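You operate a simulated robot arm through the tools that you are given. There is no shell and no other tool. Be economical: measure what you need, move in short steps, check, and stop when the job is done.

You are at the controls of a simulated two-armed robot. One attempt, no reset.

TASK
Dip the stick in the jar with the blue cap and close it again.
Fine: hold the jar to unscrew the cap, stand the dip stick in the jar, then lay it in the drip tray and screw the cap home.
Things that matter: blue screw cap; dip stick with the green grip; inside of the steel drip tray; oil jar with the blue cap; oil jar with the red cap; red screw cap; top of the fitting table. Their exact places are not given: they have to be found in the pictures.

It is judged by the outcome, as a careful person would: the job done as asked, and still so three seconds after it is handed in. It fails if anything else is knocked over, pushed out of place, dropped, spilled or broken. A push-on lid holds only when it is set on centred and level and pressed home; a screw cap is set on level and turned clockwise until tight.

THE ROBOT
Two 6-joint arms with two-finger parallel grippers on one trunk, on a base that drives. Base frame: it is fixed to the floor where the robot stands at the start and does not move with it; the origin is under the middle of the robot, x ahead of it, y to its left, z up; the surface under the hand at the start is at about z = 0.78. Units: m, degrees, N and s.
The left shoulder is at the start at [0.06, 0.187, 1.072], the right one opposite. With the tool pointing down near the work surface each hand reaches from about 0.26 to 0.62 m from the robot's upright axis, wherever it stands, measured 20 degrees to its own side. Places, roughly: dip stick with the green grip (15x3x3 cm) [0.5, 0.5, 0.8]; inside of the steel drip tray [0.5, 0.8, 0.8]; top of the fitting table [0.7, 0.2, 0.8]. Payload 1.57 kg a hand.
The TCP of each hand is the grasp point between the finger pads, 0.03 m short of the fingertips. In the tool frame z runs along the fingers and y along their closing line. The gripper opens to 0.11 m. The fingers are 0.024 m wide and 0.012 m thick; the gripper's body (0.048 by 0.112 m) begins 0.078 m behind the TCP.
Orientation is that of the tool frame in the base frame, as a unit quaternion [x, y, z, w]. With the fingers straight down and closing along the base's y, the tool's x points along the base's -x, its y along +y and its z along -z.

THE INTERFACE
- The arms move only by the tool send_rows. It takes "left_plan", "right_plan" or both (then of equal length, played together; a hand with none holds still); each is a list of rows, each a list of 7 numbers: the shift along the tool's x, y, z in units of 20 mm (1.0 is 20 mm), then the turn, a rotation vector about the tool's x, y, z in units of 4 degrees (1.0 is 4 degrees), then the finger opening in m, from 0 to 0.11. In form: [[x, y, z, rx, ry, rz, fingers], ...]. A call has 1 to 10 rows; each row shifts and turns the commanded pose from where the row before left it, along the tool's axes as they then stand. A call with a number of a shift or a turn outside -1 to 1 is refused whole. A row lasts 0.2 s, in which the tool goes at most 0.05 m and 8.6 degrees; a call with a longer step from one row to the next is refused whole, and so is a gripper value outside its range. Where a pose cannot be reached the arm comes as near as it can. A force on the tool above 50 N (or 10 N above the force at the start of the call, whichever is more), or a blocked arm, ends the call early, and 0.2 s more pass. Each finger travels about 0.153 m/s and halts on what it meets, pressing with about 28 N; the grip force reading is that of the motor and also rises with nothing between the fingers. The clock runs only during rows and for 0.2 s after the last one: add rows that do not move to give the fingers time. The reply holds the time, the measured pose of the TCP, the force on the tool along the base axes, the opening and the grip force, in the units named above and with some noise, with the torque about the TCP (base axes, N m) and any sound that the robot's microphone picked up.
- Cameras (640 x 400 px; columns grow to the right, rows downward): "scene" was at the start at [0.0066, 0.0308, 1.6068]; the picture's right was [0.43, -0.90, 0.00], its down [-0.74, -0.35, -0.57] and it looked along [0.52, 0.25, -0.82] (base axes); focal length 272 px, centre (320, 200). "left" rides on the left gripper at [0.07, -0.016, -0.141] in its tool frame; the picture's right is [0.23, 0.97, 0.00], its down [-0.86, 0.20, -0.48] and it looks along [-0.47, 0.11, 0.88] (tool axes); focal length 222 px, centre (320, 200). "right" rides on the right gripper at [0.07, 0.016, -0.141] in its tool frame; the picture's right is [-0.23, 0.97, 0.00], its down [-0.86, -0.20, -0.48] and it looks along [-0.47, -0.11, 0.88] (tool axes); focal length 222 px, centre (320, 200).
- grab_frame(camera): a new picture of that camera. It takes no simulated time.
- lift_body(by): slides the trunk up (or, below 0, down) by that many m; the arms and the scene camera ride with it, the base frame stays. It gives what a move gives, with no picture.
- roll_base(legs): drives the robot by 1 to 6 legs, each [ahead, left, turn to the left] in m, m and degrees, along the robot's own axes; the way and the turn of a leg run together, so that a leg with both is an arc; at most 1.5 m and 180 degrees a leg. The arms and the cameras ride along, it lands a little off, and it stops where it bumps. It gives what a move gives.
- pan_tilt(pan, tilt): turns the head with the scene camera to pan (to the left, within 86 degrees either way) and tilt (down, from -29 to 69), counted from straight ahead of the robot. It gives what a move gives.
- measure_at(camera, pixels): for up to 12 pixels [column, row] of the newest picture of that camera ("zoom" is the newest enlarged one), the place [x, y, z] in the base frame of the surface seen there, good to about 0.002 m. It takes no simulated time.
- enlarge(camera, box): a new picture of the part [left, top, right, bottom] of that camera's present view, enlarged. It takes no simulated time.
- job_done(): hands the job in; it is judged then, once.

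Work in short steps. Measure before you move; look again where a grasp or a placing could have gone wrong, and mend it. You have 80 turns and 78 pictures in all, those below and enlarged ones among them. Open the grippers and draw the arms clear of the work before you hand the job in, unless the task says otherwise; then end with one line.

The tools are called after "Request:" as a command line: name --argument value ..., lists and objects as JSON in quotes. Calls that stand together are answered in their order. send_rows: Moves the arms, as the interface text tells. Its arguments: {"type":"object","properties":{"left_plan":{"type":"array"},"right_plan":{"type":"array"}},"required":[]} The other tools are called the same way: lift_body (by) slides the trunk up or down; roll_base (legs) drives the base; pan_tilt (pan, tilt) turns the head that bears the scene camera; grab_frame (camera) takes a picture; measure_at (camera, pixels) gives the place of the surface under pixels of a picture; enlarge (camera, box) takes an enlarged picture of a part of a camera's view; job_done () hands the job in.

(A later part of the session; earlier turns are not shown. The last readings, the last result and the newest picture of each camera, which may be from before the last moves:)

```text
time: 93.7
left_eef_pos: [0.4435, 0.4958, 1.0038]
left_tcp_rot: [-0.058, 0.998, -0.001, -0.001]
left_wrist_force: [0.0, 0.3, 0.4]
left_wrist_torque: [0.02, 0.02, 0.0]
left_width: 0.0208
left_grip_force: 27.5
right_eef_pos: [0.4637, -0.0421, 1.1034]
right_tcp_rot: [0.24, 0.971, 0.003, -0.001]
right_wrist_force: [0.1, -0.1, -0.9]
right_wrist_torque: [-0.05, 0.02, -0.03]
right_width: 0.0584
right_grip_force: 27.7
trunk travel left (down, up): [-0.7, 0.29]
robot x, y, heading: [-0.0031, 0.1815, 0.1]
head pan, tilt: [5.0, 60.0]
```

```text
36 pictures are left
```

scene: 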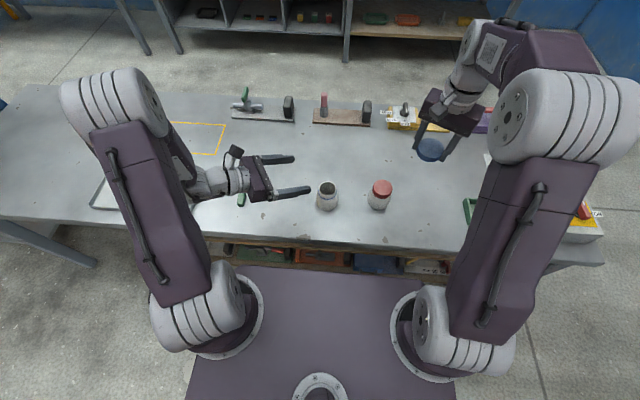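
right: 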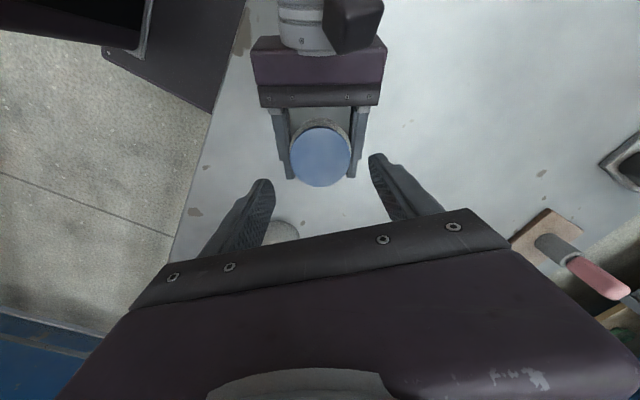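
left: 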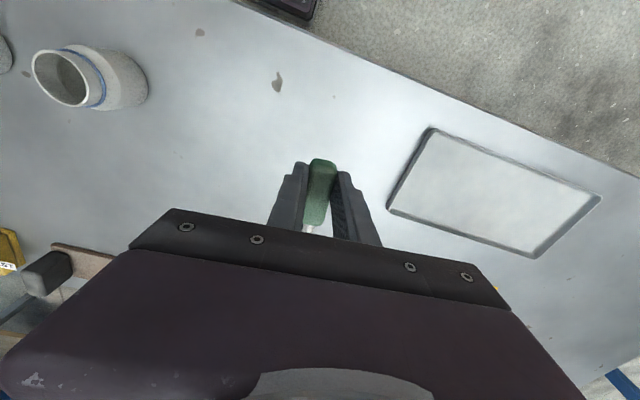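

Stick gripped (0.0205). I turn 113.6° counterclockwise and pitch 84°, so the stick hangs tip-down in front of the level hand.

Request:
send_rows --left_plan '[[0, 0, 0, 0, 0, -1, 0.005], [0, 0, 0, 0, 0, -1, 0.005], [0, 0, 0, 0, 0, -1, 0.005], [0, 0, 0, 0, 0, -1, 0.005], [0, 0, 0, 0, 0, -1, 0.005], [0, 0, 0, 0, 0, -1, 0.005], [0, 0, 0, 0, 0, -1, 0.005], [0, 0, 0, 0, 0, -1, 0.005], [0, 0, 0, 0, 0, -1, 0.005], [0, 0, 0, 0, 0, -1, 0.005]]'

Request:
send_rows --left_plan '[[0, 0, 0, 0, 0, -1, 0.005], [0, 0, 0, 0, 0, -1, 0.005], [0, 0, 0, 0, 0, -1, 0.005], [0, 0, 0, 0, 0, -1, 0.005], [0, 0, 0, 0, 0, -1, 0.005], [0, 0, 0, 0, 0, -1, 0.005], [0, 0, 0, 0, 0, -1, 0.005], [0, 0, 0, 0, 0, -1, 0.005], [0, 0, 0, 0, 0, -1, 0.005], [0, 0, 0, 0, 0, -1, 0.005]]'

Request:
send_rows --left_plan '[[0, 0, 0, 0, 0, -1, 0.005], [0, 0, 0, 0, 0, -1, 0.005], [0, 0, 0, 0, 0, -1, 0.005], [0, 0, 0, 0, 0, -1, 0.005], [0, 0, 0, 0, 0, -1, 0.005], [0, 0, 0, 0, 0, -1, 0.005], [0, 0, 0, 0, 0, -1, 0.005], [0, 0, 0, 0, 0, -1, 0.005], [0, 0, 0, 0, 0, -0.4, 0.005]]'

Request:
send_rows --left_plan '[[0, 0, 0, 0, 1, 0, 0.005], [0, 0, 0, 0, 1, 0, 0.005], [0, 0, 0, 0, 1, 0, 0.005], [0, 0, 0, 0, 1, 0, 0.005], [0, 0, 0, 0, 1, 0, 0.005], [0, 0, 0, 0, 1, 0, 0.005], [0, 0, 0, 0, 1, 0, 0.005], [0, 0, 0, 0, 1, 0, 0.005], [0, 0, 0, 0, 1, 0, 0.005], [0, 0, 0, 0, 1, 0, 0.005]]'

Request:
send_rows --left_plan '[[0, 0, 0, 0, 1, 0, 0.005], [0, 0, 0, 0, 1, 0, 0.005], [0, 0, 0, 0, 1, 0, 0.005], [0, 0, 0, 0, 1, 0, 0.005], [0, 0, 0, 0, 1, 0, 0.005], [0, 0, 0, 0, 1, 0, 0.005], [0, 0, 0, 0, 1, 0, 0.005], [0, 0, 0, 0, 1, 0, 0.005], [0, 0, 0, 0, 1, 0, 0.005], [0, 0, 0, 0, 1, 0, 0.005]]'

Request:
send_rows --left_plan '[[0, 0, 0, 0, 1, 0, 0.005], [0, 0, 0, 0, 0, 0, 0.005]]'

Request:
grab_frame --camera "scene"

```text
time: 95.9
left_eef_pos: [0.4435, 0.4957, 1.0021]
left_tcp_rot: [-0.396, 0.918, 0.0, 0.0]
left_wrist_force: [0.2, 0.4, 0.8]
left_wrist_torque: [0.03, -0.02, -0.02]
left_width: 0.021
left_grip_force: 28.1
right_eef_pos: [0.4645, -0.0417, 1.103]
right_tcp_rot: [0.24, 0.971, 0.002, -0.001]
right_wrist_force: [0.1, 0.3, -0.2]
right_wrist_torque: [-0.01, 0.03, 0.01]
right_width: 0.0585
right_grip_force: 28.3
trunk travel left (down, up): [-0.7, 0.29]
robot x, y, heading: [0.0018, 0.1815, -0.2]
head pan, tilt: [5.0, 60.0]
```

```text
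time: 98.1
left_eef_pos: [0.4442, 0.4961, 1.0012]
left_tcp_rot: [-0.686, 0.728, 0.0, -0.001]
left_wrist_force: [-0.3, 0.2, -0.3]
left_wrist_torque: [0.01, 0.01, 0.0]
left_width: 0.0209
left_grip_force: 27.8
right_eef_pos: [0.4652, -0.0423, 1.102]
right_tcp_rot: [0.24, 0.971, 0.002, 0.0]
right_wrist_force: [-0.4, 0.3, -0.5]
right_wrist_torque: [-0.03, 0.0, 0.0]
right_width: 0.0587
right_grip_force: 27.9
trunk travel left (down, up): [-0.7, 0.29]
robot x, y, heading: [-0.0005, 0.1838, 0.0]
head pan, tilt: [5.0, 60.0]
```

```text
time: 100.1
left_eef_pos: [0.4436, 0.4953, 1.0028]
left_tcp_rot: [0.867, -0.499, 0.0, 0.001]
left_wrist_force: [0.5, 0.2, -0.3]
left_wrist_torque: [-0.06, 0.0, 0.0]
left_width: 0.0206
left_grip_force: 27.9
right_eef_pos: [0.4645, -0.0426, 1.1032]
right_tcp_rot: [0.24, 0.971, 0.002, -0.002]
right_wrist_force: [-1.2, -0.7, -0.3]
right_wrist_torque: [-0.01, -0.01, -0.02]
right_width: 0.0587
right_grip_force: 27.6
trunk travel left (down, up): [-0.7, 0.29]
robot x, y, heading: [-0.0029, 0.1825, -0.1]
head pan, tilt: [5.0, 60.0]
```

```text
time: 102.3
left_eef_pos: [0.443, 0.4979, 1.0025]
left_tcp_rot: [0.814, -0.469, 0.296, 0.172]
left_wrist_force: [0.1, -0.2, -0.8]
left_wrist_torque: [-0.05, -0.01, -0.03]
left_width: 0.0208
left_grip_force: 27.9
right_eef_pos: [0.4646, -0.0411, 1.1039]
right_tcp_rot: [0.241, 0.971, 0.002, -0.002]
right_wrist_force: [-0.5, 0.4, 1.1]
right_wrist_torque: [-0.03, 0.0, 0.0]
right_width: 0.0585
right_grip_force: 28.2
trunk travel left (down, up): [-0.7, 0.29]
robot x, y, heading: [-0.0003, 0.1808, -0.1]
head pan, tilt: [5.0, 60.0]
```

```text
time: 104.5
left_eef_pos: [0.4438, 0.496, 1.0024]
left_tcp_rot: [0.663, -0.381, 0.557, 0.322]
left_wrist_force: [0.1, -0.4, -0.9]
left_wrist_torque: [-0.02, 0.0, -0.02]
left_width: 0.0207
left_grip_force: 28.2
right_eef_pos: [0.4648, -0.0411, 1.1037]
right_tcp_rot: [0.24, 0.971, 0.002, -0.002]
right_wrist_force: [-0.7, -0.6, 0.7]
right_wrist_torque: [0.01, 0.01, -0.01]
right_width: 0.0584
right_grip_force: 28.0
trunk travel left (down, up): [-0.7, 0.29]
robot x, y, heading: [-0.0018, 0.1809, 0.1]
head pan, tilt: [5.0, 60.0]
```

```text
time: 105.1
left_eef_pos: [0.4444, 0.4974, 1.002]
left_tcp_rot: [0.644, -0.37, 0.58, 0.335]
left_wrist_force: [-0.1, 0.7, -0.9]
left_wrist_torque: [0.0, 0.0, 0.02]
left_width: 0.0207
left_grip_force: 28.0
right_eef_pos: [0.4634, -0.0425, 1.1037]
right_tcp_rot: [0.241, 0.971, 0.002, -0.002]
right_wrist_force: [-1.0, -0.1, -0.8]
right_wrist_torque: [0.01, 0.0, 0.02]
right_width: 0.0583
right_grip_force: 27.9
trunk travel left (down, up): [-0.7, 0.29]
robot x, y, heading: [0.0021, 0.1859, 0.2]
head pan, tilt: [5.0, 60.0]
```

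```text
35 pictures are left
```

scene: 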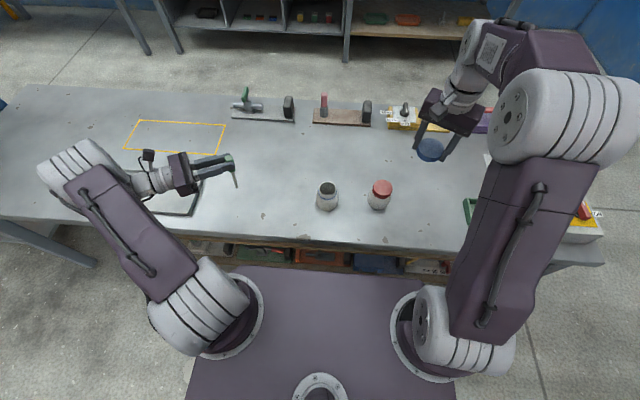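

The stick hangs tip-down. I enlarge it to measure its tip, and the jar mouth too.

Request:
enlarge --camera "scene" --box '[190, 140, 270, 190]'

Request:
measure_at --camera "zoom" --pixels '[[330, 135], [335, 160], [345, 290], [355, 330], [365, 355], [370, 375]]'

Request:
enlarge --camera "scene" --box '[300, 170, 356, 215]'

```text
8.00 times, centred on (230, 165) of scene
```

zoom: 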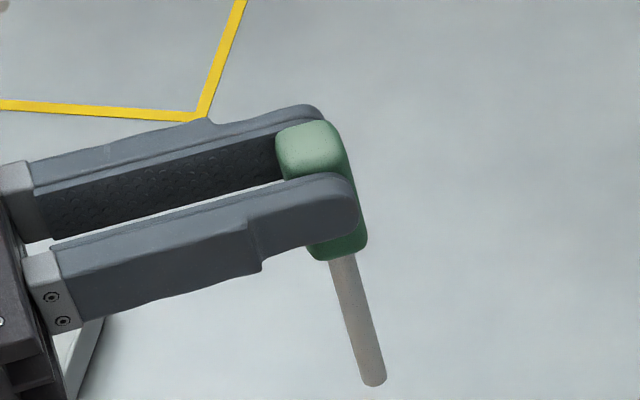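

```text
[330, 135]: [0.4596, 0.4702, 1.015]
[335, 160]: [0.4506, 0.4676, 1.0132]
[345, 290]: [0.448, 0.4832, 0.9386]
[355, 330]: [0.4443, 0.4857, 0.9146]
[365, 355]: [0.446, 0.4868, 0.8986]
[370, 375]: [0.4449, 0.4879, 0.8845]
```

```text
8.89 times, centred on (328, 192) of scene
```

zoom: 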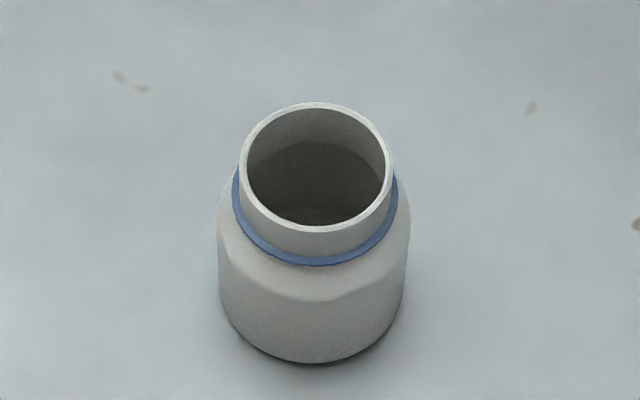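

I measure the rim's four edges for its exact centre.

Request:
measure_at --camera "zoom" --pixels '[[316, 106], [244, 160], [389, 160], [318, 229], [260, 205], [374, 205], [318, 200], [315, 350]]'

```text
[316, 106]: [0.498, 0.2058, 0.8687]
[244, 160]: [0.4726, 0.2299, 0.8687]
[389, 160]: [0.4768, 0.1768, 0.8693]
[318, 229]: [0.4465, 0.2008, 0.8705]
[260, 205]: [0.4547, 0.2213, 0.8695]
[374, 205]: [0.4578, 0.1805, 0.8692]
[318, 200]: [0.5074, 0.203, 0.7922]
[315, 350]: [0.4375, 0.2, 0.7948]
```

Mouth centre is (0.4725, 0.2033). I carry the stick over it with the tip ~4 cm above the rim.

Request:
send_rows --left_plan '[[0.202, 0.434, 0.896, 0, 0, 0, 0.005], [0.202, 0.434, 0.896, 0, 0, 0, 0.005], [0.202, 0.434, 0.896, 0, 0, 0, 0.005], [0.202, 0.434, 0.896, 0, 0, 0, 0.005], [0.202, 0.434, 0.896, 0, 0, 0, 0.005], [0.202, 0.434, 0.896, 0, 0, 0, 0.005], [0.202, 0.434, 0.896, 0, 0, 0, 0.005]]'

Request:
send_rows --left_plan '[[0.202, 0.434, 0.896, 0, 0, 0, 0.005], [0.202, 0.434, 0.896, 0, 0, 0, 0.005], [0.202, 0.434, 0.896, 0, 0, 0, 0.005], [0.202, 0.434, 0.896, 0, 0, 0, 0.005], [0.202, 0.434, 0.896, 0, 0, 0, 0.005], [0.202, 0.434, 0.896, 0, 0, 0, 0.005], [0.202, 0.434, 0.896, 0, 0, 0, 0.005], [0, 0, 0, 0, 0, 0, 0.005]]'

Request:
enlarge --camera "scene" --box '[280, 150, 376, 210]'

```text
time: 106.7
left_eef_pos: [0.4554, 0.3515, 1.0152]
left_tcp_rot: [0.645, -0.37, 0.579, 0.334]
left_wrist_force: [-1.2, -0.5, 0.3]
left_wrist_torque: [0.03, 0.01, -0.01]
left_width: 0.0208
left_grip_force: 27.9
right_eef_pos: [0.4645, -0.0414, 1.1037]
right_tcp_rot: [0.24, 0.971, 0.003, -0.001]
right_wrist_force: [0.5, 0.3, -0.2]
right_wrist_torque: [0.0, -0.01, 0.01]
right_width: 0.0586
right_grip_force: 27.6
trunk travel left (down, up): [-0.7, 0.29]
robot x, y, heading: [-0.0014, 0.1826, 0.1]
head pan, tilt: [5.0, 60.0]
```

```text
time: 108.5
left_eef_pos: [0.466, 0.2141, 1.0308]
left_tcp_rot: [0.644, -0.37, 0.58, 0.335]
left_wrist_force: [0.4, -0.3, -0.2]
left_wrist_torque: [-0.03, -0.01, -0.02]
left_width: 0.0209
left_grip_force: 27.8
right_eef_pos: [0.4629, -0.0416, 1.1029]
right_tcp_rot: [0.24, 0.971, 0.002, -0.001]
right_wrist_force: [0.7, 0.0, 0.2]
right_wrist_torque: [-0.01, 0.01, -0.02]
right_width: 0.0583
right_grip_force: 28.4
trunk travel left (down, up): [-0.7, 0.29]
robot x, y, heading: [-0.0011, 0.1816, -0.2]
head pan, tilt: [5.0, 60.0]
```

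```text
6.67 times, centred on (328, 180) of scene
```

zoom: 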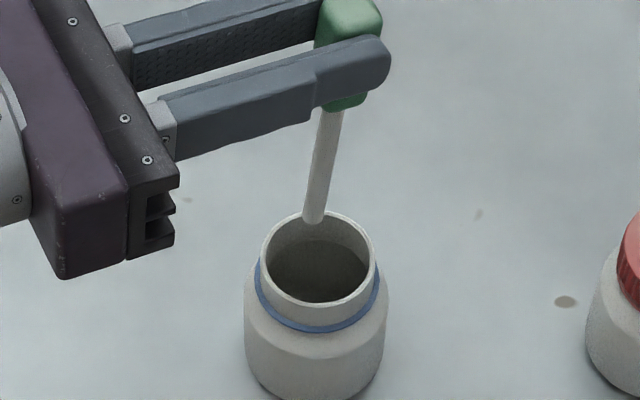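

I check the tip's place against the mouth centre.

Request:
measure_at --camera "zoom" --pixels '[[314, 217], [317, 190], [325, 135], [370, 235], [264, 255]]'

```text
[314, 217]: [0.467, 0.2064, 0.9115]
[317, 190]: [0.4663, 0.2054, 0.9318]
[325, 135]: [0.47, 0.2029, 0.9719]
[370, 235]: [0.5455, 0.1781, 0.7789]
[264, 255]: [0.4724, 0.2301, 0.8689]
```

The tip is centred. I lower 11.5 cm straight down into the jar.

Request:
send_rows --left_plan '[[-0.715, 0, 0.075, 0, 0, 0, 0.005], [-0.715, 0, 0.075, 0, 0, 0, 0.005], [-0.715, 0, 0.075, 0, 0, 0, 0.005], [-0.715, 0, 0.075, 0, 0, 0, 0.005]]'

Request:
send_rows --left_plan '[[-0.715, 0, 0.075, 0, 0, 0, 0.005], [-0.715, 0, 0.075, 0, 0, 0, 0.005], [-0.715, 0, 0.075, 0, 0, 0, 0.005], [-0.715, 0, 0.075, 0, 0, 0, 0.005], [0, 0, 0, 0, 0, 0, 0.005]]'

Request:
enlarge --camera "scene" --box '[270, 150, 390, 225]'

```text
time: 109.5
left_eef_pos: [0.4666, 0.2149, 0.9752]
left_tcp_rot: [0.645, -0.371, 0.579, 0.335]
left_wrist_force: [0.0, -0.5, -0.7]
left_wrist_torque: [-0.02, -0.02, 0.01]
left_width: 0.0207
left_grip_force: 28.0
right_eef_pos: [0.4643, -0.0417, 1.1034]
right_tcp_rot: [0.24, 0.971, 0.001, -0.002]
right_wrist_force: [0.7, -0.2, 0.0]
right_wrist_torque: [0.02, -0.01, -0.03]
right_width: 0.0585
right_grip_force: 28.0
trunk travel left (down, up): [-0.7, 0.29]
robot x, y, heading: [-0.0002, 0.1833, -0.3]
head pan, tilt: [5.0, 60.0]
```

```text
time: 110.7
left_eef_pos: [0.4658, 0.2125, 0.9173]
left_tcp_rot: [0.644, -0.37, 0.58, 0.335]
left_wrist_force: [0.0, -0.5, 0.1]
left_wrist_torque: [-0.02, 0.01, 0.02]
left_width: 0.0208
left_grip_force: 28.1
right_eef_pos: [0.4634, -0.0427, 1.1033]
right_tcp_rot: [0.24, 0.971, 0.002, -0.001]
right_wrist_force: [0.0, 0.0, 0.3]
right_wrist_torque: [-0.02, 0.02, 0.01]
right_width: 0.0581
right_grip_force: 28.0
trunk travel left (down, up): [-0.7, 0.29]
robot x, y, heading: [-0.0007, 0.1825, -0.1]
head pan, tilt: [5.0, 60.0]
```

```text
5.33 times, centred on (330, 188) of scene
```

zoom: 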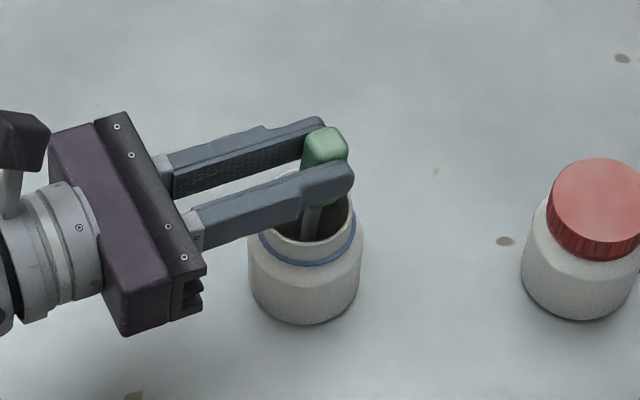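

The rod is in the jar, tip at about 0.798. I go down in small steps until it touches the bottom.

Request:
send_rows --left_plan '[[-0.2, 0, 0.021, 0, 0, 0, 0.005], [0, 0, 0, 0, 0, 0, 0.005]]'

Request:
send_rows --left_plan '[[-0.2, 0, 0.021, 0, 0, 0, 0.005], [0, 0, 0, 0, 0, 0, 0.005]]'

Request:
send_rows --left_plan '[[-0.1, 0, 0.01, 0, 0, 0, 0.005], [0, 0, 0, 0, 0, 0, 0.005], [0, 0, 0, 0, 0, 0, 0.005], [0, 0, 0, 0, 0, 0, 0.005]]'

```text
time: 111.3
left_eef_pos: [0.4652, 0.2134, 0.9127]
left_tcp_rot: [0.644, -0.371, 0.58, 0.335]
left_wrist_force: [0.8, -1.8, 8.7]
left_wrist_torque: [-0.17, -0.12, 0.01]
left_width: 0.0207
left_grip_force: 28.0
right_eef_pos: [0.4639, -0.0412, 1.1039]
right_tcp_rot: [0.241, 0.971, 0.003, -0.001]
right_wrist_force: [0.2, 0.7, 0.0]
right_wrist_torque: [-0.05, -0.01, 0.01]
right_width: 0.0586
right_grip_force: 28.0
trunk travel left (down, up): [-0.7, 0.29]
robot x, y, heading: [0.0001, 0.1814, -0.1]
head pan, tilt: [5.0, 60.0]
```

```text
time: 111.9
left_eef_pos: [0.4638, 0.2144, 0.9098]
left_tcp_rot: [0.643, -0.37, 0.581, 0.334]
left_wrist_force: [2.0, -2.7, 21.1]
left_wrist_torque: [-0.51, -0.31, -0.02]
left_width: 0.0206
left_grip_force: 28.1
right_eef_pos: [0.4624, -0.0416, 1.1036]
right_tcp_rot: [0.241, 0.971, 0.003, 0.0]
right_wrist_force: [0.0, -0.2, -0.1]
right_wrist_torque: [0.02, 0.02, 0.02]
right_width: 0.0586
right_grip_force: 28.1
trunk travel left (down, up): [-0.7, 0.29]
robot x, y, heading: [0.0002, 0.1803, -0.3]
head pan, tilt: [5.0, 60.0]
```

```text
time: 112.9
left_eef_pos: [0.4647, 0.2142, 0.9078]
left_tcp_rot: [0.643, -0.37, 0.581, 0.335]
left_wrist_force: [1.6, -1.4, 20.0]
left_wrist_torque: [-0.31, -0.24, 0.03]
left_width: 0.0212
left_grip_force: 28.2
right_eef_pos: [0.4634, -0.0417, 1.1042]
right_tcp_rot: [0.24, 0.971, 0.003, 0.0]
right_wrist_force: [-0.7, -0.2, -0.3]
right_wrist_torque: [-0.04, -0.04, 0.0]
right_width: 0.0586
right_grip_force: 28.0
trunk travel left (down, up): [-0.7, 0.29]
robot x, y, heading: [0.0013, 0.1838, -0.3]
head pan, tilt: [5.0, 60.0]
```

The stick stood on the bottom (20 N up). After a short pause I lift it straight out and drive 0.33 m left to the tray.

Request:
send_rows --left_plan '[[0.3, 0, -0.031, 0, 0, 0, 0.005], [0, 0, 0, 0, 0, 0, 0.005], [0.9, 0, -0.095, 0, 0, 0, 0.005], [0.9, 0, -0.095, 0, 0, 0, 0.005], [0.9, 0, -0.095, 0, 0, 0, 0.005], [0.9, 0, -0.095, 0, 0, 0, 0.005], [0.9, 0, -0.095, 0, 0, 0, 0.005], [0.9, 0, -0.095, 0, 0, 0, 0.005], [0.9, 0, -0.095, 0, 0, 0, 0.005], [0.9, 0, -0.095, 0, 0, 0, 0.005]]'

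Request:
enlarge --camera "scene" --box '[270, 140, 390, 225]'

```text
time: 115.1
left_eef_pos: [0.4651, 0.2154, 1.0583]
left_tcp_rot: [0.645, -0.37, 0.579, 0.334]
left_wrist_force: [0.3, -0.2, 0.4]
left_wrist_torque: [0.03, -0.03, 0.0]
left_width: 0.0206
left_grip_force: 27.9
right_eef_pos: [0.4636, -0.0424, 1.1038]
right_tcp_rot: [0.241, 0.971, 0.003, -0.002]
right_wrist_force: [-0.4, -0.2, 0.6]
right_wrist_torque: [0.04, -0.07, 0.05]
right_width: 0.0584
right_grip_force: 27.8
trunk travel left (down, up): [-0.7, 0.29]
robot x, y, heading: [0.0009, 0.1787, -0.1]
head pan, tilt: [5.0, 60.0]
```

```text
4.71 times, centred on (330, 182) of scene
```

zoom: 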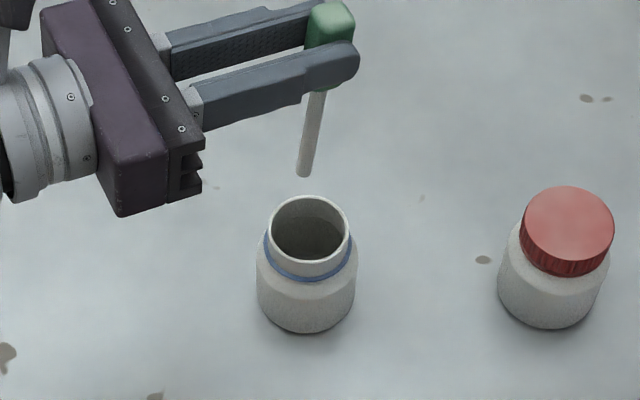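

The stick is out and the jar stands untouched. I drive left, then unpitch the hand (tool down) and turn it 30° so the stick will lie along +y.

Request:
roll_base --legs '[[0, 0.33, 0]]'

Request:
send_rows --left_plan '[[0, 0, 0, 0, -1, 0, 0.005], [0, 0, 0, 0, -1, 0, 0.005], [0, 0, 0, 0, -1, 0, 0.005], [0, 0, 0, 0, -1, 0, 0.005], [0, 0, 0, 0, -1, 0, 0.005], [0, 0, 0, 0, -1, 0, 0.005], [0, 0, 0, 0, -1, 0, 0.005], [0, 0, 0, 0, -1, 0, 0.005], [0, 0, 0, 0, -1, 0, 0.005], [0, 0, 0, 0, -1, 0, 0.005]]'

Request:
send_rows --left_plan '[[0, 0, 0, 0, -1, 0, 0.005], [0, 0, 0, 0, -1, 0, 0.005], [0, 0, 0, 0, -1, 0, 0.005], [0, 0, 0, 0, -1, 0, 0.005], [0, 0, 0, 0, -1, 0, 0.005], [0, 0, 0, 0, -1, 0, 0.005], [0, 0, 0, 0, -1, 0, 0.005], [0, 0, 0, 0, -1, 0, 0.005], [0, 0, 0, 0, -1, 0, 0.005], [0, 0, 0, 0, -1, 0, 0.005]]'

Request:
send_rows --left_plan '[[0, 0, 0, 0, -1, 0, 0.005], [0, 0, 0, 0, 0, 0.94, 0.005], [0, 0, 0, 0, 0, 0.94, 0.005], [0, 0, 0, 0, 0, 0.94, 0.005], [0, 0, 0, 0, 0, 0.94, 0.005], [0, 0, 0, 0, 0, 0.94, 0.005], [0, 0, 0, 0, 0, 0.94, 0.005], [0, 0, 0, 0, 0, 0.94, 0.005], [0, 0, 0, 0, 0, 0.94, 0.005]]'

Request:
pan_tilt --pan 15 --tilt 60

Request:
grab_frame --camera "scene"

Request:
grab_frame --camera "left"

```text
time: 117.2
left_eef_pos: [0.4664, 0.5414, 1.0574]
left_tcp_rot: [0.645, -0.369, 0.58, 0.333]
left_wrist_force: [-0.2, -0.6, -0.9]
left_wrist_torque: [0.0, -0.01, 0.03]
left_width: 0.0208
left_grip_force: 28.0
right_eef_pos: [0.4659, 0.2831, 1.1041]
right_tcp_rot: [0.238, 0.971, 0.004, -0.001]
right_wrist_force: [-0.2, 0.0, 0.1]
right_wrist_torque: [-0.01, -0.01, 0.01]
right_width: 0.0585
right_grip_force: 27.7
trunk travel left (down, up): [-0.7, 0.29]
robot x, y, heading: [0.002, 0.5066, 0.3]
head pan, tilt: [5.0, 60.0]
```

```text
time: 119.4
left_eef_pos: [0.4645, 0.5394, 1.058]
left_tcp_rot: [0.805, -0.46, 0.324, 0.187]
left_wrist_force: [-0.2, -0.4, 0.0]
left_wrist_torque: [0.0, -0.02, 0.0]
left_width: 0.0208
left_grip_force: 28.2
right_eef_pos: [0.4652, 0.2839, 1.1037]
right_tcp_rot: [0.238, 0.971, 0.003, -0.001]
right_wrist_force: [0.7, 0.2, -0.2]
right_wrist_torque: [0.0, 0.01, -0.02]
right_width: 0.0582
right_grip_force: 28.2
trunk travel left (down, up): [-0.7, 0.29]
robot x, y, heading: [0.002, 0.5038, -0.0]
head pan, tilt: [5.0, 60.0]
```

```text
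time: 121.6
left_eef_pos: [0.4651, 0.5397, 1.057]
left_tcp_rot: [0.867, -0.497, 0.03, 0.017]
left_wrist_force: [-0.9, -0.5, -0.5]
left_wrist_torque: [-0.01, 0.0, 0.01]
left_width: 0.0205
left_grip_force: 27.9
right_eef_pos: [0.4659, 0.2827, 1.1035]
right_tcp_rot: [0.239, 0.971, 0.002, -0.002]
right_wrist_force: [-0.3, -0.4, 0.5]
right_wrist_torque: [0.01, 0.01, 0.03]
right_width: 0.0585
right_grip_force: 28.1
trunk travel left (down, up): [-0.7, 0.29]
robot x, y, heading: [-0.0015, 0.5076, -0.2]
head pan, tilt: [5.0, 60.0]
```

```text
time: 123.6
left_eef_pos: [0.4662, 0.5407, 1.0582]
left_tcp_rot: [0.708, -0.706, 0.0, 0.001]
left_wrist_force: [0.4, -0.1, -0.4]
left_wrist_torque: [0.0, 0.0, 0.01]
left_width: 0.0208
left_grip_force: 28.2
right_eef_pos: [0.4649, 0.2837, 1.103]
right_tcp_rot: [0.239, 0.971, 0.002, -0.001]
right_wrist_force: [-0.2, 0.5, -0.7]
right_wrist_torque: [0.03, 0.02, 0.02]
right_width: 0.058
right_grip_force: 28.2
trunk travel left (down, up): [-0.7, 0.29]
robot x, y, heading: [-0.0009, 0.5047, -0.0]
head pan, tilt: [5.0, 60.0]
```

```text
time: 124.3
left_eef_pos: [0.4649, 0.5414, 1.0586]
left_tcp_rot: [0.709, -0.705, 0.0, 0.001]
left_wrist_force: [-0.1, 0.7, -1.0]
left_wrist_torque: [-0.03, -0.03, 0.01]
left_width: 0.0206
left_grip_force: 27.9
right_eef_pos: [0.4659, 0.2831, 1.1033]
right_tcp_rot: [0.238, 0.971, 0.003, -0.001]
right_wrist_force: [-0.1, 0.5, 0.4]
right_wrist_torque: [0.01, -0.01, -0.01]
right_width: 0.0586
right_grip_force: 28.3
trunk travel left (down, up): [-0.7, 0.29]
robot x, y, heading: [0.0005, 0.5048, 0.2]
head pan, tilt: [15.0, 60.0]
```

```text
29 pictures are left
```

scene: 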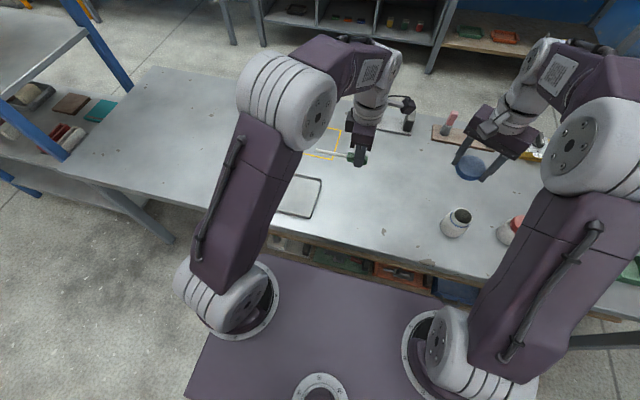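

```text
28 pictures are left
```

left: 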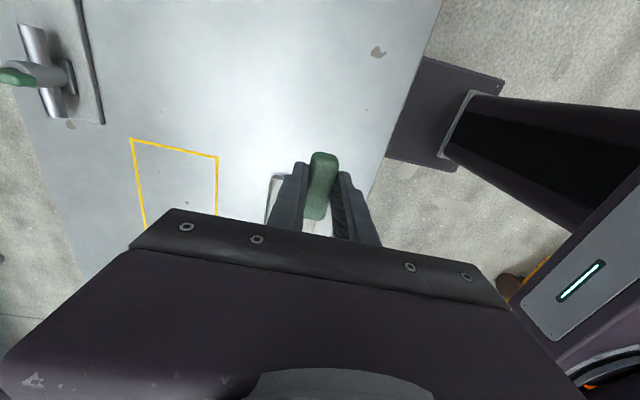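

The tray lies to the left under the arm (edge near (310,195)). I move to above (0.45, 0.76) at z 0.90 and look again.

Request:
send_rows --left_plan '[[-0.912, 0.0625, 0.658, 0, 0, 0, 0.005], [-0.912, 0.0625, 0.658, 0, 0, 0, 0.005], [-0.912, 0.0625, 0.658, 0, 0, 0, 0.005], [-0.912, 0.0625, 0.658, 0, 0, 0, 0.005], [-0.912, 0.0625, 0.658, 0, 0, 0, 0.005], [-0.912, 0.0625, 0.658, 0, 0, 0, 0.005]]'

Request:
send_rows --left_plan '[[-0.912, 0.0625, 0.658, 0, 0, 0, 0.005], [-0.912, 0.0625, 0.658, 0, 0, 0, 0.005], [-0.912, 0.0625, 0.658, 0, 0, 0, 0.005], [-0.912, 0.0625, 0.658, 0, 0, 0, 0.005], [-0.912, 0.0625, 0.658, 0, 0, 0, 0.005], [-0.912, 0.0625, 0.658, 0, 0, 0, 0.005]]'

Request:
grab_frame --camera "left"

Request:
pan_tilt --pan 35 --tilt 58

Request:
grab_frame --camera "scene"

```text
time: 125.8
left_eef_pos: [0.4573, 0.6501, 0.978]
left_tcp_rot: [0.709, -0.705, 0.0, 0.002]
left_wrist_force: [0.2, 0.8, 0.2]
left_wrist_torque: [0.01, 0.0, 0.01]
left_width: 0.0206
left_grip_force: 27.8
right_eef_pos: [0.4663, 0.2832, 1.1034]
right_tcp_rot: [0.238, 0.971, 0.001, -0.002]
right_wrist_force: [-0.2, -0.1, -0.3]
right_wrist_torque: [0.0, 0.0, -0.01]
right_width: 0.0582
right_grip_force: 27.9
trunk travel left (down, up): [-0.7, 0.29]
robot x, y, heading: [-0.0029, 0.5056, 0.3]
head pan, tilt: [15.0, 60.0]
```

```text
time: 127.2
left_eef_pos: [0.4522, 0.7599, 0.9011]
left_tcp_rot: [0.709, -0.705, 0.0, 0.001]
left_wrist_force: [0.0, -0.4, -0.9]
left_wrist_torque: [-0.04, 0.0, -0.03]
left_width: 0.0209
left_grip_force: 28.2
right_eef_pos: [0.4675, 0.2838, 1.1035]
right_tcp_rot: [0.239, 0.971, 0.002, -0.001]
right_wrist_force: [-0.5, 0.0, 0.0]
right_wrist_torque: [-0.03, 0.0, -0.04]
right_width: 0.0583
right_grip_force: 27.7
trunk travel left (down, up): [-0.7, 0.29]
robot x, y, heading: [0.0014, 0.5077, 0.3]
head pan, tilt: [15.0, 60.0]
```

```text
27 pictures are left
```

left: 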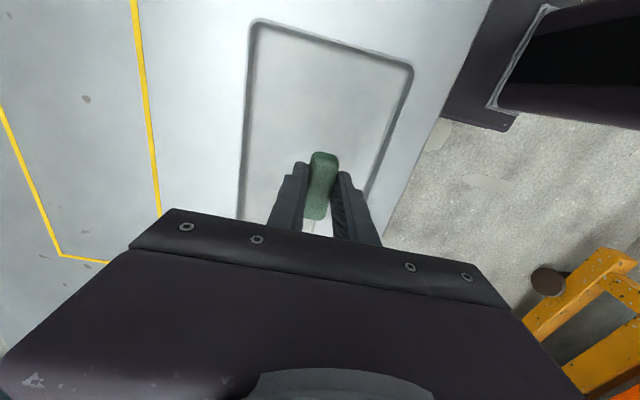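

```text
time: 128.0
left_eef_pos: [0.4504, 0.7592, 0.9008]
left_tcp_rot: [0.709, -0.705, 0.001, 0.001]
left_wrist_force: [0.2, 0.3, 0.0]
left_wrist_torque: [-0.03, 0.0, 0.02]
left_width: 0.0208
left_grip_force: 27.8
right_eef_pos: [0.4659, 0.2846, 1.1036]
right_tcp_rot: [0.238, 0.971, 0.002, -0.002]
right_wrist_force: [-0.8, 0.0, 0.0]
right_wrist_torque: [0.01, 0.01, 0.02]
right_width: 0.0584
right_grip_force: 28.0
trunk travel left (down, up): [-0.7, 0.29]
robot x, y, heading: [0.0048, 0.5, 0.2]
head pan, tilt: [35.0, 58.0]
```

```text
26 pictures are left
```

scene: 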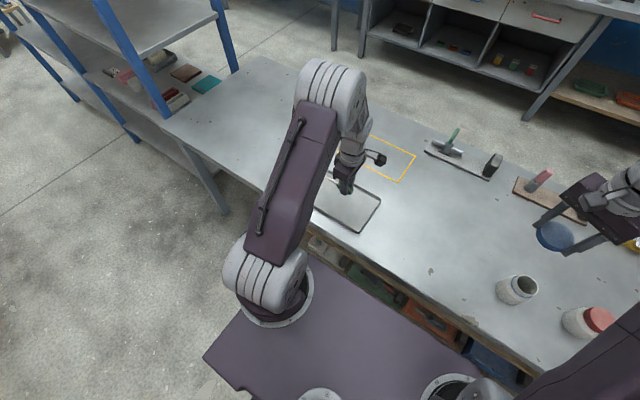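

I measure the tray's edges around the stick.

Request:
measure_at --camera "left" --pixels '[[250, 25], [410, 68], [242, 180], [378, 175], [265, 180], [360, 160], [320, 80], [325, 45]]'

Request:
enlarge --camera "scene" --box '[290, 130, 402, 240]'

```text
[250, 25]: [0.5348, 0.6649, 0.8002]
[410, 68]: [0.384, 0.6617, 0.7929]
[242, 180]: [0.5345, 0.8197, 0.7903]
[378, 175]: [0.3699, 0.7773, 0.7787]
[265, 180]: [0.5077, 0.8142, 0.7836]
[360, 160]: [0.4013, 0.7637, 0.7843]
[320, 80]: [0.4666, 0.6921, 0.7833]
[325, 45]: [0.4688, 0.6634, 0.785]
```

```text
3.64 times, centred on (346, 185) of scene
```

zoom: 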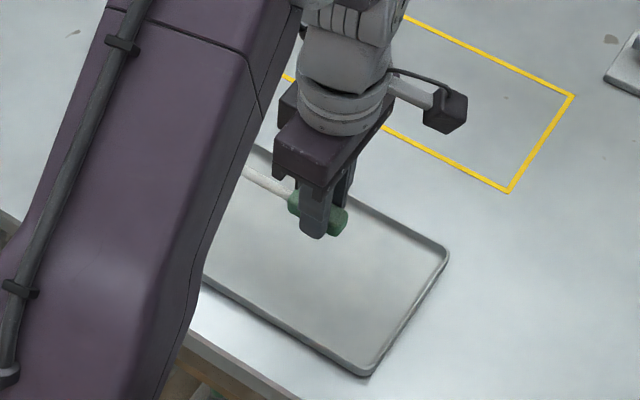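

The tray's inside spans x 0.39–0.53, y 0.67–1.0, floor 0.784; the stick is well inside. I lower to TCP 0.819 and let go gently.

Request:
send_rows --left_plan '[[0, 0, 0.8, 0, 0, 0, 0.005], [0, 0, 0.8, 0, 0, 0, 0.005], [0, 0, 0.8, 0, 0, 0, 0.005], [0, 0, 0.8, 0, 0, 0, 0.005], [0, 0, 0.5, 0, 0, 0, 0.005], [0, 0, 0.3, 0, 0, 0, 0.005], [0, 0, 0, 0, 0, 0, 0.005]]'

Request:
send_rows --left_plan '[[0, 0, 0.07, 0, 0, 0, 0.005], [0, 0, 0, 0, 0, 0, 0.005]]'

Request:
enlarge --camera "scene" --box '[290, 130, 402, 240]'

```text
time: 129.6
left_eef_pos: [0.4496, 0.7597, 0.8191]
left_tcp_rot: [0.709, -0.705, 0.0, 0.001]
left_wrist_force: [0.0, 0.1, -0.7]
left_wrist_torque: [-0.03, 0.01, -0.01]
left_width: 0.0207
left_grip_force: 28.4
right_eef_pos: [0.4657, 0.2837, 1.1034]
right_tcp_rot: [0.239, 0.971, 0.002, -0.001]
right_wrist_force: [-0.1, -0.9, 0.1]
right_wrist_torque: [0.0, 0.0, 0.02]
right_width: 0.0585
right_grip_force: 27.8
trunk travel left (down, up): [-0.7, 0.29]
robot x, y, heading: [-0.0008, 0.5062, 0.3]
head pan, tilt: [35.0, 58.0]
```

```text
time: 130.2
left_eef_pos: [0.4484, 0.7586, 0.8173]
left_tcp_rot: [0.709, -0.705, 0.0, 0.001]
left_wrist_force: [-0.4, -0.1, 0.3]
left_wrist_torque: [-0.03, -0.02, 0.03]
left_width: 0.0211
left_grip_force: 28.3
right_eef_pos: [0.4668, 0.284, 1.104]
right_tcp_rot: [0.239, 0.971, 0.002, -0.001]
right_wrist_force: [0.6, -0.3, -0.7]
right_wrist_torque: [0.01, 0.0, 0.01]
right_width: 0.0587
right_grip_force: 27.8
trunk travel left (down, up): [-0.7, 0.29]
robot x, y, heading: [0.0017, 0.5035, 0.0]
head pan, tilt: [35.0, 58.0]
```

```text
3.64 times, centred on (346, 185) of scene
```

zoom: 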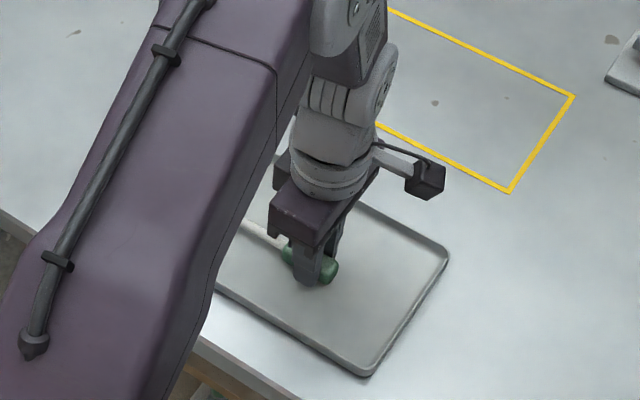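

Within 2 mm of the floor. I drop 1 mm more, open slowly, and rise.

Request:
send_rows --left_plan '[[0, 0, 0.06, 0, 0, 0, 0.005], [0, 0, 0, 0, 0, 0, 0.022], [0, 0, 0, 0, 0, 0, 0.03], [0, 0, 0, 0, 0, 0, 0.05], [0, 0, 0, 0, 0, 0, 0.06], [0, 0, -0.5, 0, 0, 0, 0.06], [0, 0, -1, 0, 0, 0, 0.06], [0, 0, -1, 0, 0, 0, 0.06], [0, 0, -1, 0, 0, 0, 0.06], [0, 0, -1, 0, 0, 0, 0.06]]'

Request:
send_rows --left_plan '[[0, 0, -1, 0, 0, 0, 0.06], [0, 0, -1, 0, 0, 0, 0.06], [0, 0, -1, 0, 0, 0, 0.06], [0, 0, -1, 0, 0, 0, 0.06], [0, 0, -1, 0, 0, 0, 0.06], [0, 0, -1, 0, 0, 0, 0.06], [0, 0, -1, 0, 0, 0, 0.06]]'

Request:
grab_frame --camera "left"

```text
time: 132.4
left_eef_pos: [0.4473, 0.7597, 0.9077]
left_tcp_rot: [0.709, -0.706, 0.0, 0.002]
left_wrist_force: [-0.7, 0.5, -0.3]
left_wrist_torque: [0.0, -0.02, 0.0]
left_width: 0.0598
left_grip_force: 0.0
right_eef_pos: [0.4652, 0.2829, 1.1031]
right_tcp_rot: [0.238, 0.971, 0.003, -0.001]
right_wrist_force: [0.4, 0.2, -0.7]
right_wrist_torque: [-0.01, -0.04, 0.0]
right_width: 0.0586
right_grip_force: 28.4
trunk travel left (down, up): [-0.7, 0.29]
robot x, y, heading: [0.0008, 0.5054, 0.2]
head pan, tilt: [35.0, 58.0]
```

```text
time: 134.0
left_eef_pos: [0.4485, 0.7588, 1.0463]
left_tcp_rot: [0.709, -0.705, 0.001, 0.001]
left_wrist_force: [-0.9, 0.5, 0.2]
left_wrist_torque: [-0.03, 0.03, 0.01]
left_width: 0.0597
left_grip_force: 0.0
right_eef_pos: [0.4644, 0.2829, 1.1037]
right_tcp_rot: [0.238, 0.971, 0.002, -0.001]
right_wrist_force: [0.3, -0.6, -0.1]
right_wrist_torque: [-0.01, -0.04, 0.01]
right_width: 0.0582
right_grip_force: 27.8
trunk travel left (down, up): [-0.7, 0.29]
robot x, y, heading: [0.0002, 0.5072, 0.2]
head pan, tilt: [35.0, 58.0]
```

```text
23 pictures are left
```

left: 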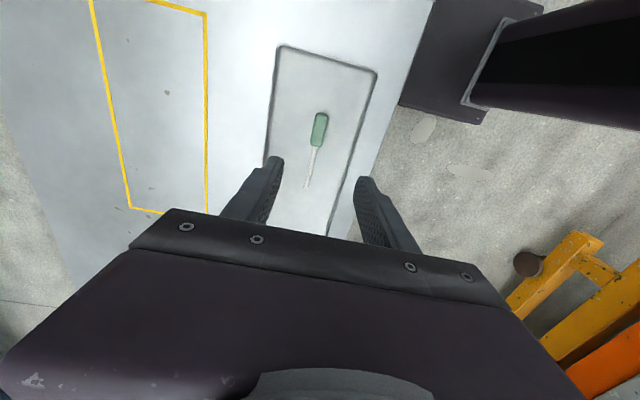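

The stick lies inside the tray. I drive back 0.325 m right, re-pose the left hand for holding, and wind the right wrist (with cap) counterclockwise 188° for screwing.

Request:
roll_base --legs '[[0, -0.325, 0]]'

Request:
send_rows --left_plan '[[0, 0, 0, 0, 0, -0.94, 0.11], [0, 0, 0, 0, 0, -0.94, 0.11], [0, 0, 0, 0, 0, -0.94, 0.11], [0, 0, 0, 0, 0, -0.94, 0.11], [0, 0, 0, 0, 0, -0.94, 0.11], [0, 0, 0, 0, 0, -0.94, 0.11], [0, 0, 0, 0, 0, -0.94, 0.11], [0, 0, 0, 0, 0, -0.94, 0.11], [0, 0, 0, 0, 0, 0, 0.11], [0, 0, 0, 0, 0, 0, 0.11]]' --right_plan '[[0, 0, 0, 0, 0, -1, 0.03], [0, 0, 0, 0, 0, -1, 0.03], [0, 0, 0, 0, 0, -1, 0.03], [0, 0, 0, 0, 0, -1, 0.03], [0, 0, 0, 0, 0, -1, 0.03], [0, 0, 0, 0, 0, -1, 0.03], [0, 0, 0, 0, 0, -1, 0.03], [0, 0, 0, 0, 0, -1, 0.03], [0, 0, 0, 0, 0, -1, 0.03], [0, 0, 0, 0, 0, -1, 0.03]]'

Request:
send_rows --left_plan '[[0, 0, 0, 0, 0.972, 0, 0.11], [0, 0, 0, 0, 0.972, 0, 0.11], [0, 0, 0, 0, 0.972, 0, 0.11], [0, 0, 0, 0, 0.972, 0, 0.11], [0, 0, 0, 0, 0.972, 0, 0.11], [0, 0, 0, 0, 0.972, 0, 0.11], [0, 0, 0, 0, 0.972, 0, 0.11], [0, 0, 0, 0, 0.972, 0, 0.11], [0, 0, 0, 0, 0.972, 0, 0.11], [0, 0, 0, 0, 0.972, 0, 0.11]]' --right_plan '[[0, 0, 0, 0, 0, -1, 0.03], [0, 0, 0, 0, 0, -1, 0.03], [0, 0, 0, 0, 0, -1, 0.03], [0, 0, 0, 0, 0, -1, 0.03], [0, 0, 0, 0, 0, -1, 0.03], [0, 0, 0, 0, 0, -1, 0.03], [0, 0, 0, 0, 0, -1, 0.03], [0, 0, 0, 0, 0, -1, 0.03], [0, 0, 0, 0, 0, -1, 0.03], [0, 0, 0, 0, 0, -1, 0.03]]'

Request:
send_rows --left_plan '[[0, 0, 0, 0, 0.972, 0, 0.11], [0, 0, 0, 0, 0.972, 0, 0.11], [0, 0, 0, 0, 0.972, 0, 0.11], [0, 0, 0, 0, 0.972, 0, 0.11], [0, 0, 0, 0, 0.972, 0, 0.11], [0, 0, 0, 0, 0.972, 0, 0.11], [0, 0, 0, 0, 0.972, 0, 0.11], [0, 0, 0, 0, 0.972, 0, 0.11], [0, 0, 0, 0, 0, 0, 0.11], [0, 0, 0, 0, 0, 0, 0.11]]' --right_plan '[[0, 0, 0, 0, 0, -1, 0.03], [0, 0, 0, 0, 0, -1, 0.03], [0, 0, 0, 0, 0, -1, 0.03], [0, 0, 0, 0, 0, -1, 0.03], [0, 0, 0, 0, 0, -1, 0.03], [0, 0, 0, 0, 0, -1, 0.03], [0, 0, 0, 0, 0, -1, 0.03], [0, 0, 0, 0, 0, -1, 0.03], [0, 0, 0, 0, 0, -1, 0.03], [0, 0, 0, 0, 0, -1, 0.03]]'

Request:
send_rows --right_plan '[[0, 0, 0, 0, 0, -1, 0.03], [0, 0, 0, 0, 0, -1, 0.03], [0, 0, 0, 0, 0, -1, 0.03], [0, 0, 0, 0, 0, -1, 0.03], [0, 0, 0, 0, 0, -1, 0.03], [0, 0, 0, 0, 0, -1, 0.03], [0, 0, 0, 0, 0, -1, 0.03], [0, 0, 0, 0, 0, -1, 0.03], [0, 0, 0, 0, 0, -1, 0.03], [0, 0, 0, 0, 0, -1, 0.03]]'

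Request:
pan_tilt --pan 5 --tilt 60

Request:
grab_frame --camera "scene"

```text
time: 136.1
left_eef_pos: [0.449, 0.4401, 1.0469]
left_tcp_rot: [0.712, -0.702, 0.0, 0.001]
left_wrist_force: [0.0, 0.1, -0.5]
left_wrist_torque: [0.01, -0.01, 0.0]
left_width: 0.0599
left_grip_force: 0.0
right_eef_pos: [0.469, -0.0338, 1.1028]
right_tcp_rot: [0.234, 0.972, 0.002, -0.001]
right_wrist_force: [0.4, 0.0, 0.0]
right_wrist_torque: [0.03, 0.0, 0.05]
right_width: 0.0584
right_grip_force: 27.6
trunk travel left (down, up): [-0.7, 0.29]
robot x, y, heading: [-0.003, 0.1795, 0.6]
head pan, tilt: [35.0, 58.0]
```

```text
time: 138.3
left_eef_pos: [0.4505, 0.4384, 1.0458]
left_tcp_rot: [0.87, -0.493, 0.0, 0.0]
left_wrist_force: [0.1, 1.4, 0.0]
left_wrist_torque: [-0.03, 0.01, 0.0]
left_width: 0.1098
left_grip_force: 0.2
right_eef_pos: [0.4692, -0.0354, 1.1029]
right_tcp_rot: [-0.113, 0.994, 0.003, 0.0]
right_wrist_force: [0.0, 0.8, -0.2]
right_wrist_torque: [0.0, 0.0, 0.0]
right_width: 0.0584
right_grip_force: 27.8
trunk travel left (down, up): [-0.7, 0.29]
robot x, y, heading: [0.0069, 0.1829, 0.5]
head pan, tilt: [35.0, 58.0]
```

```text
time: 140.5
left_eef_pos: [0.4499, 0.44, 1.0464]
left_tcp_rot: [0.82, -0.464, 0.29, 0.166]
left_wrist_force: [-0.7, -0.4, -0.5]
left_wrist_torque: [-0.04, 0.03, 0.0]
left_width: 0.1098
left_grip_force: 0.1
right_eef_pos: [0.4693, -0.0354, 1.1038]
right_tcp_rot: [-0.447, 0.895, 0.002, 0.001]
right_wrist_force: [0.3, 0.9, -0.2]
right_wrist_torque: [0.02, 0.0, -0.05]
right_width: 0.0586
right_grip_force: 27.4
trunk travel left (down, up): [-0.7, 0.29]
robot x, y, heading: [0.0048, 0.1812, 0.6]
head pan, tilt: [35.0, 58.0]
```

```text
time: 142.7
left_eef_pos: [0.4498, 0.4381, 1.0468]
left_tcp_rot: [0.713, -0.404, 0.498, 0.284]
left_wrist_force: [-0.2, -0.2, 0.3]
left_wrist_torque: [-0.01, 0.01, 0.0]
left_width: 0.1102
left_grip_force: 0.0
right_eef_pos: [0.4694, -0.0352, 1.1037]
right_tcp_rot: [0.725, -0.688, -0.002, -0.001]
right_wrist_force: [-0.5, -0.3, 0.6]
right_wrist_torque: [0.01, -0.01, -0.01]
right_width: 0.058
right_grip_force: 28.0
trunk travel left (down, up): [-0.7, 0.29]
robot x, y, heading: [0.0048, 0.1799, 0.8]
head pan, tilt: [35.0, 58.0]
```

```text
time: 144.9
left_eef_pos: [0.4497, 0.4381, 1.0469]
left_tcp_rot: [0.713, -0.403, 0.499, 0.284]
left_wrist_force: [0.1, 0.4, -1.0]
left_wrist_torque: [0.04, -0.03, 0.02]
left_width: 0.1104
left_grip_force: 0.1
right_eef_pos: [0.4677, -0.0354, 1.1036]
right_tcp_rot: [0.917, -0.399, -0.001, -0.002]
right_wrist_force: [-0.2, 0.0, 0.3]
right_wrist_torque: [0.02, -0.02, 0.01]
right_width: 0.0584
right_grip_force: 28.5
trunk travel left (down, up): [-0.7, 0.29]
robot x, y, heading: [0.0015, 0.1849, 0.7]
head pan, tilt: [35.0, 58.0]
```

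```text
time: 145.9
left_eef_pos: [0.4491, 0.439, 1.0467]
left_tcp_rot: [0.713, -0.404, 0.498, 0.284]
left_wrist_force: [0.0, -0.6, -0.2]
left_wrist_torque: [0.0, 0.01, -0.02]
left_width: 0.1101
left_grip_force: 0.1
right_eef_pos: [0.4692, -0.0348, 1.1039]
right_tcp_rot: [0.917, -0.4, -0.001, -0.003]
right_wrist_force: [0.1, -0.1, -0.9]
right_wrist_torque: [0.0, -0.02, 0.08]
right_width: 0.0586
right_grip_force: 27.6
trunk travel left (down, up): [-0.7, 0.29]
robot x, y, heading: [0.0022, 0.1834, 0.4]
head pan, tilt: [5.0, 60.0]
```

```text
22 pictures are left
```

scene: 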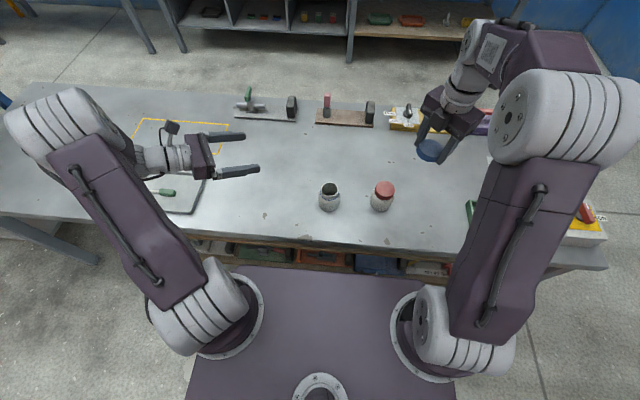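

Both hands are posed. I re-measure the jar's rim before gripping.

Request:
enlarge --camera "scene" --box '[302, 170, 358, 215]'

Request:
measure_at --camera "zoom" --pixels '[[316, 113], [244, 165], [385, 165], [318, 232], [260, 205], [318, 350]]'

```text
8.89 times, centred on (330, 192) of scene
```

zoom: 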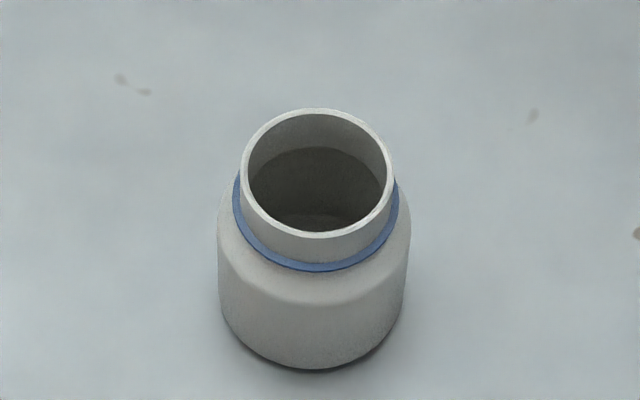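

```text
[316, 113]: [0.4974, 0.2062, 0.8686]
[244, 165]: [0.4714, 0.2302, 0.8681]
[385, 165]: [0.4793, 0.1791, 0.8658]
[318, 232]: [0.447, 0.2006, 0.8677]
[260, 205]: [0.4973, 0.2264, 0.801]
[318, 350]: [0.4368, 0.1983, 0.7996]
```

Jar centre (0.4722, 0.2034). The left hand goes to pre-grasp and advances; the right winds 28° more.

Request:
send_rows --left_plan '[[-0.742, 0.506, 0.7565, 0, 0, 0, 0.11], [-0.742, 0.506, 0.7565, 0, 0, 0, 0.11], [-0.742, 0.506, 0.7565, 0, 0, 0, 0.11], [-0.742, 0.506, 0.7565, 0, 0, 0, 0.11], [-0.742, 0.506, 0.7565, 0, 0, 0, 0.11], [-0.742, 0.506, 0.7565, 0, 0, 0, 0.11], [-0.742, 0.506, 0.7565, 0, 0, 0, 0.11], [-0.742, 0.506, 0.7565, 0, 0, 0, 0.11], [-0.742, 0.506, 0.7565, 0, 0, 0, 0.11], [-0.742, 0.506, 0.7565, 0, 0, 0, 0.11]]' --right_plan '[[0, 0, 0, 0, 0, -1, 0.03], [0, 0, 0, 0, 0, -1, 0.03], [0, 0, 0, 0, 0, -1, 0.03], [0, 0, 0, 0, 0, -1, 0.03], [0, 0, 0, 0, 0, -1, 0.03], [0, 0, 0, 0, 0, -1, 0.03], [0, 0, 0, 0, 0, -1, 0.03], [0, 0, 0, 0, 0, 0, 0.03], [0, 0, 0, 0, 0, 0, 0.03], [0, 0, 0, 0, 0, 0, 0.03]]'

Request:
grab_frame --camera "left"

```text
time: 148.1
left_eef_pos: [0.4101, 0.3078, 0.8552]
left_tcp_rot: [0.713, -0.404, 0.499, 0.284]
left_wrist_force: [0.0, -0.5, -0.4]
left_wrist_torque: [0.0, 0.0, -0.02]
left_width: 0.11
left_grip_force: 0.0
right_eef_pos: [0.469, -0.0354, 1.1032]
right_tcp_rot: [0.986, -0.166, -0.002, -0.002]
right_wrist_force: [0.8, -0.1, 0.0]
right_wrist_torque: [0.03, 0.0, 0.02]
right_width: 0.0583
right_grip_force: 28.3
trunk travel left (down, up): [-0.7, 0.29]
robot x, y, heading: [0.0036, 0.1834, 0.6]
head pan, tilt: [5.0, 60.0]
```

```text
20 pictures are left
```

left: 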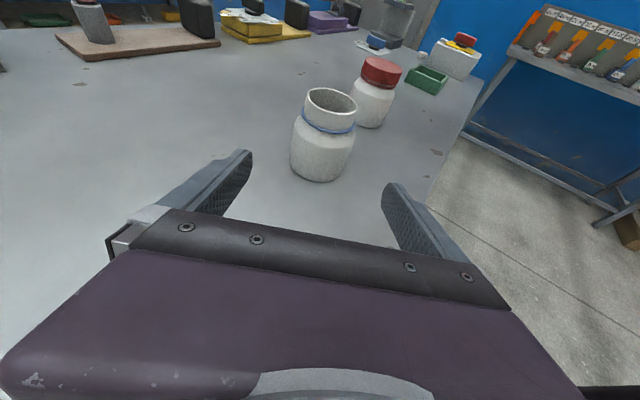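

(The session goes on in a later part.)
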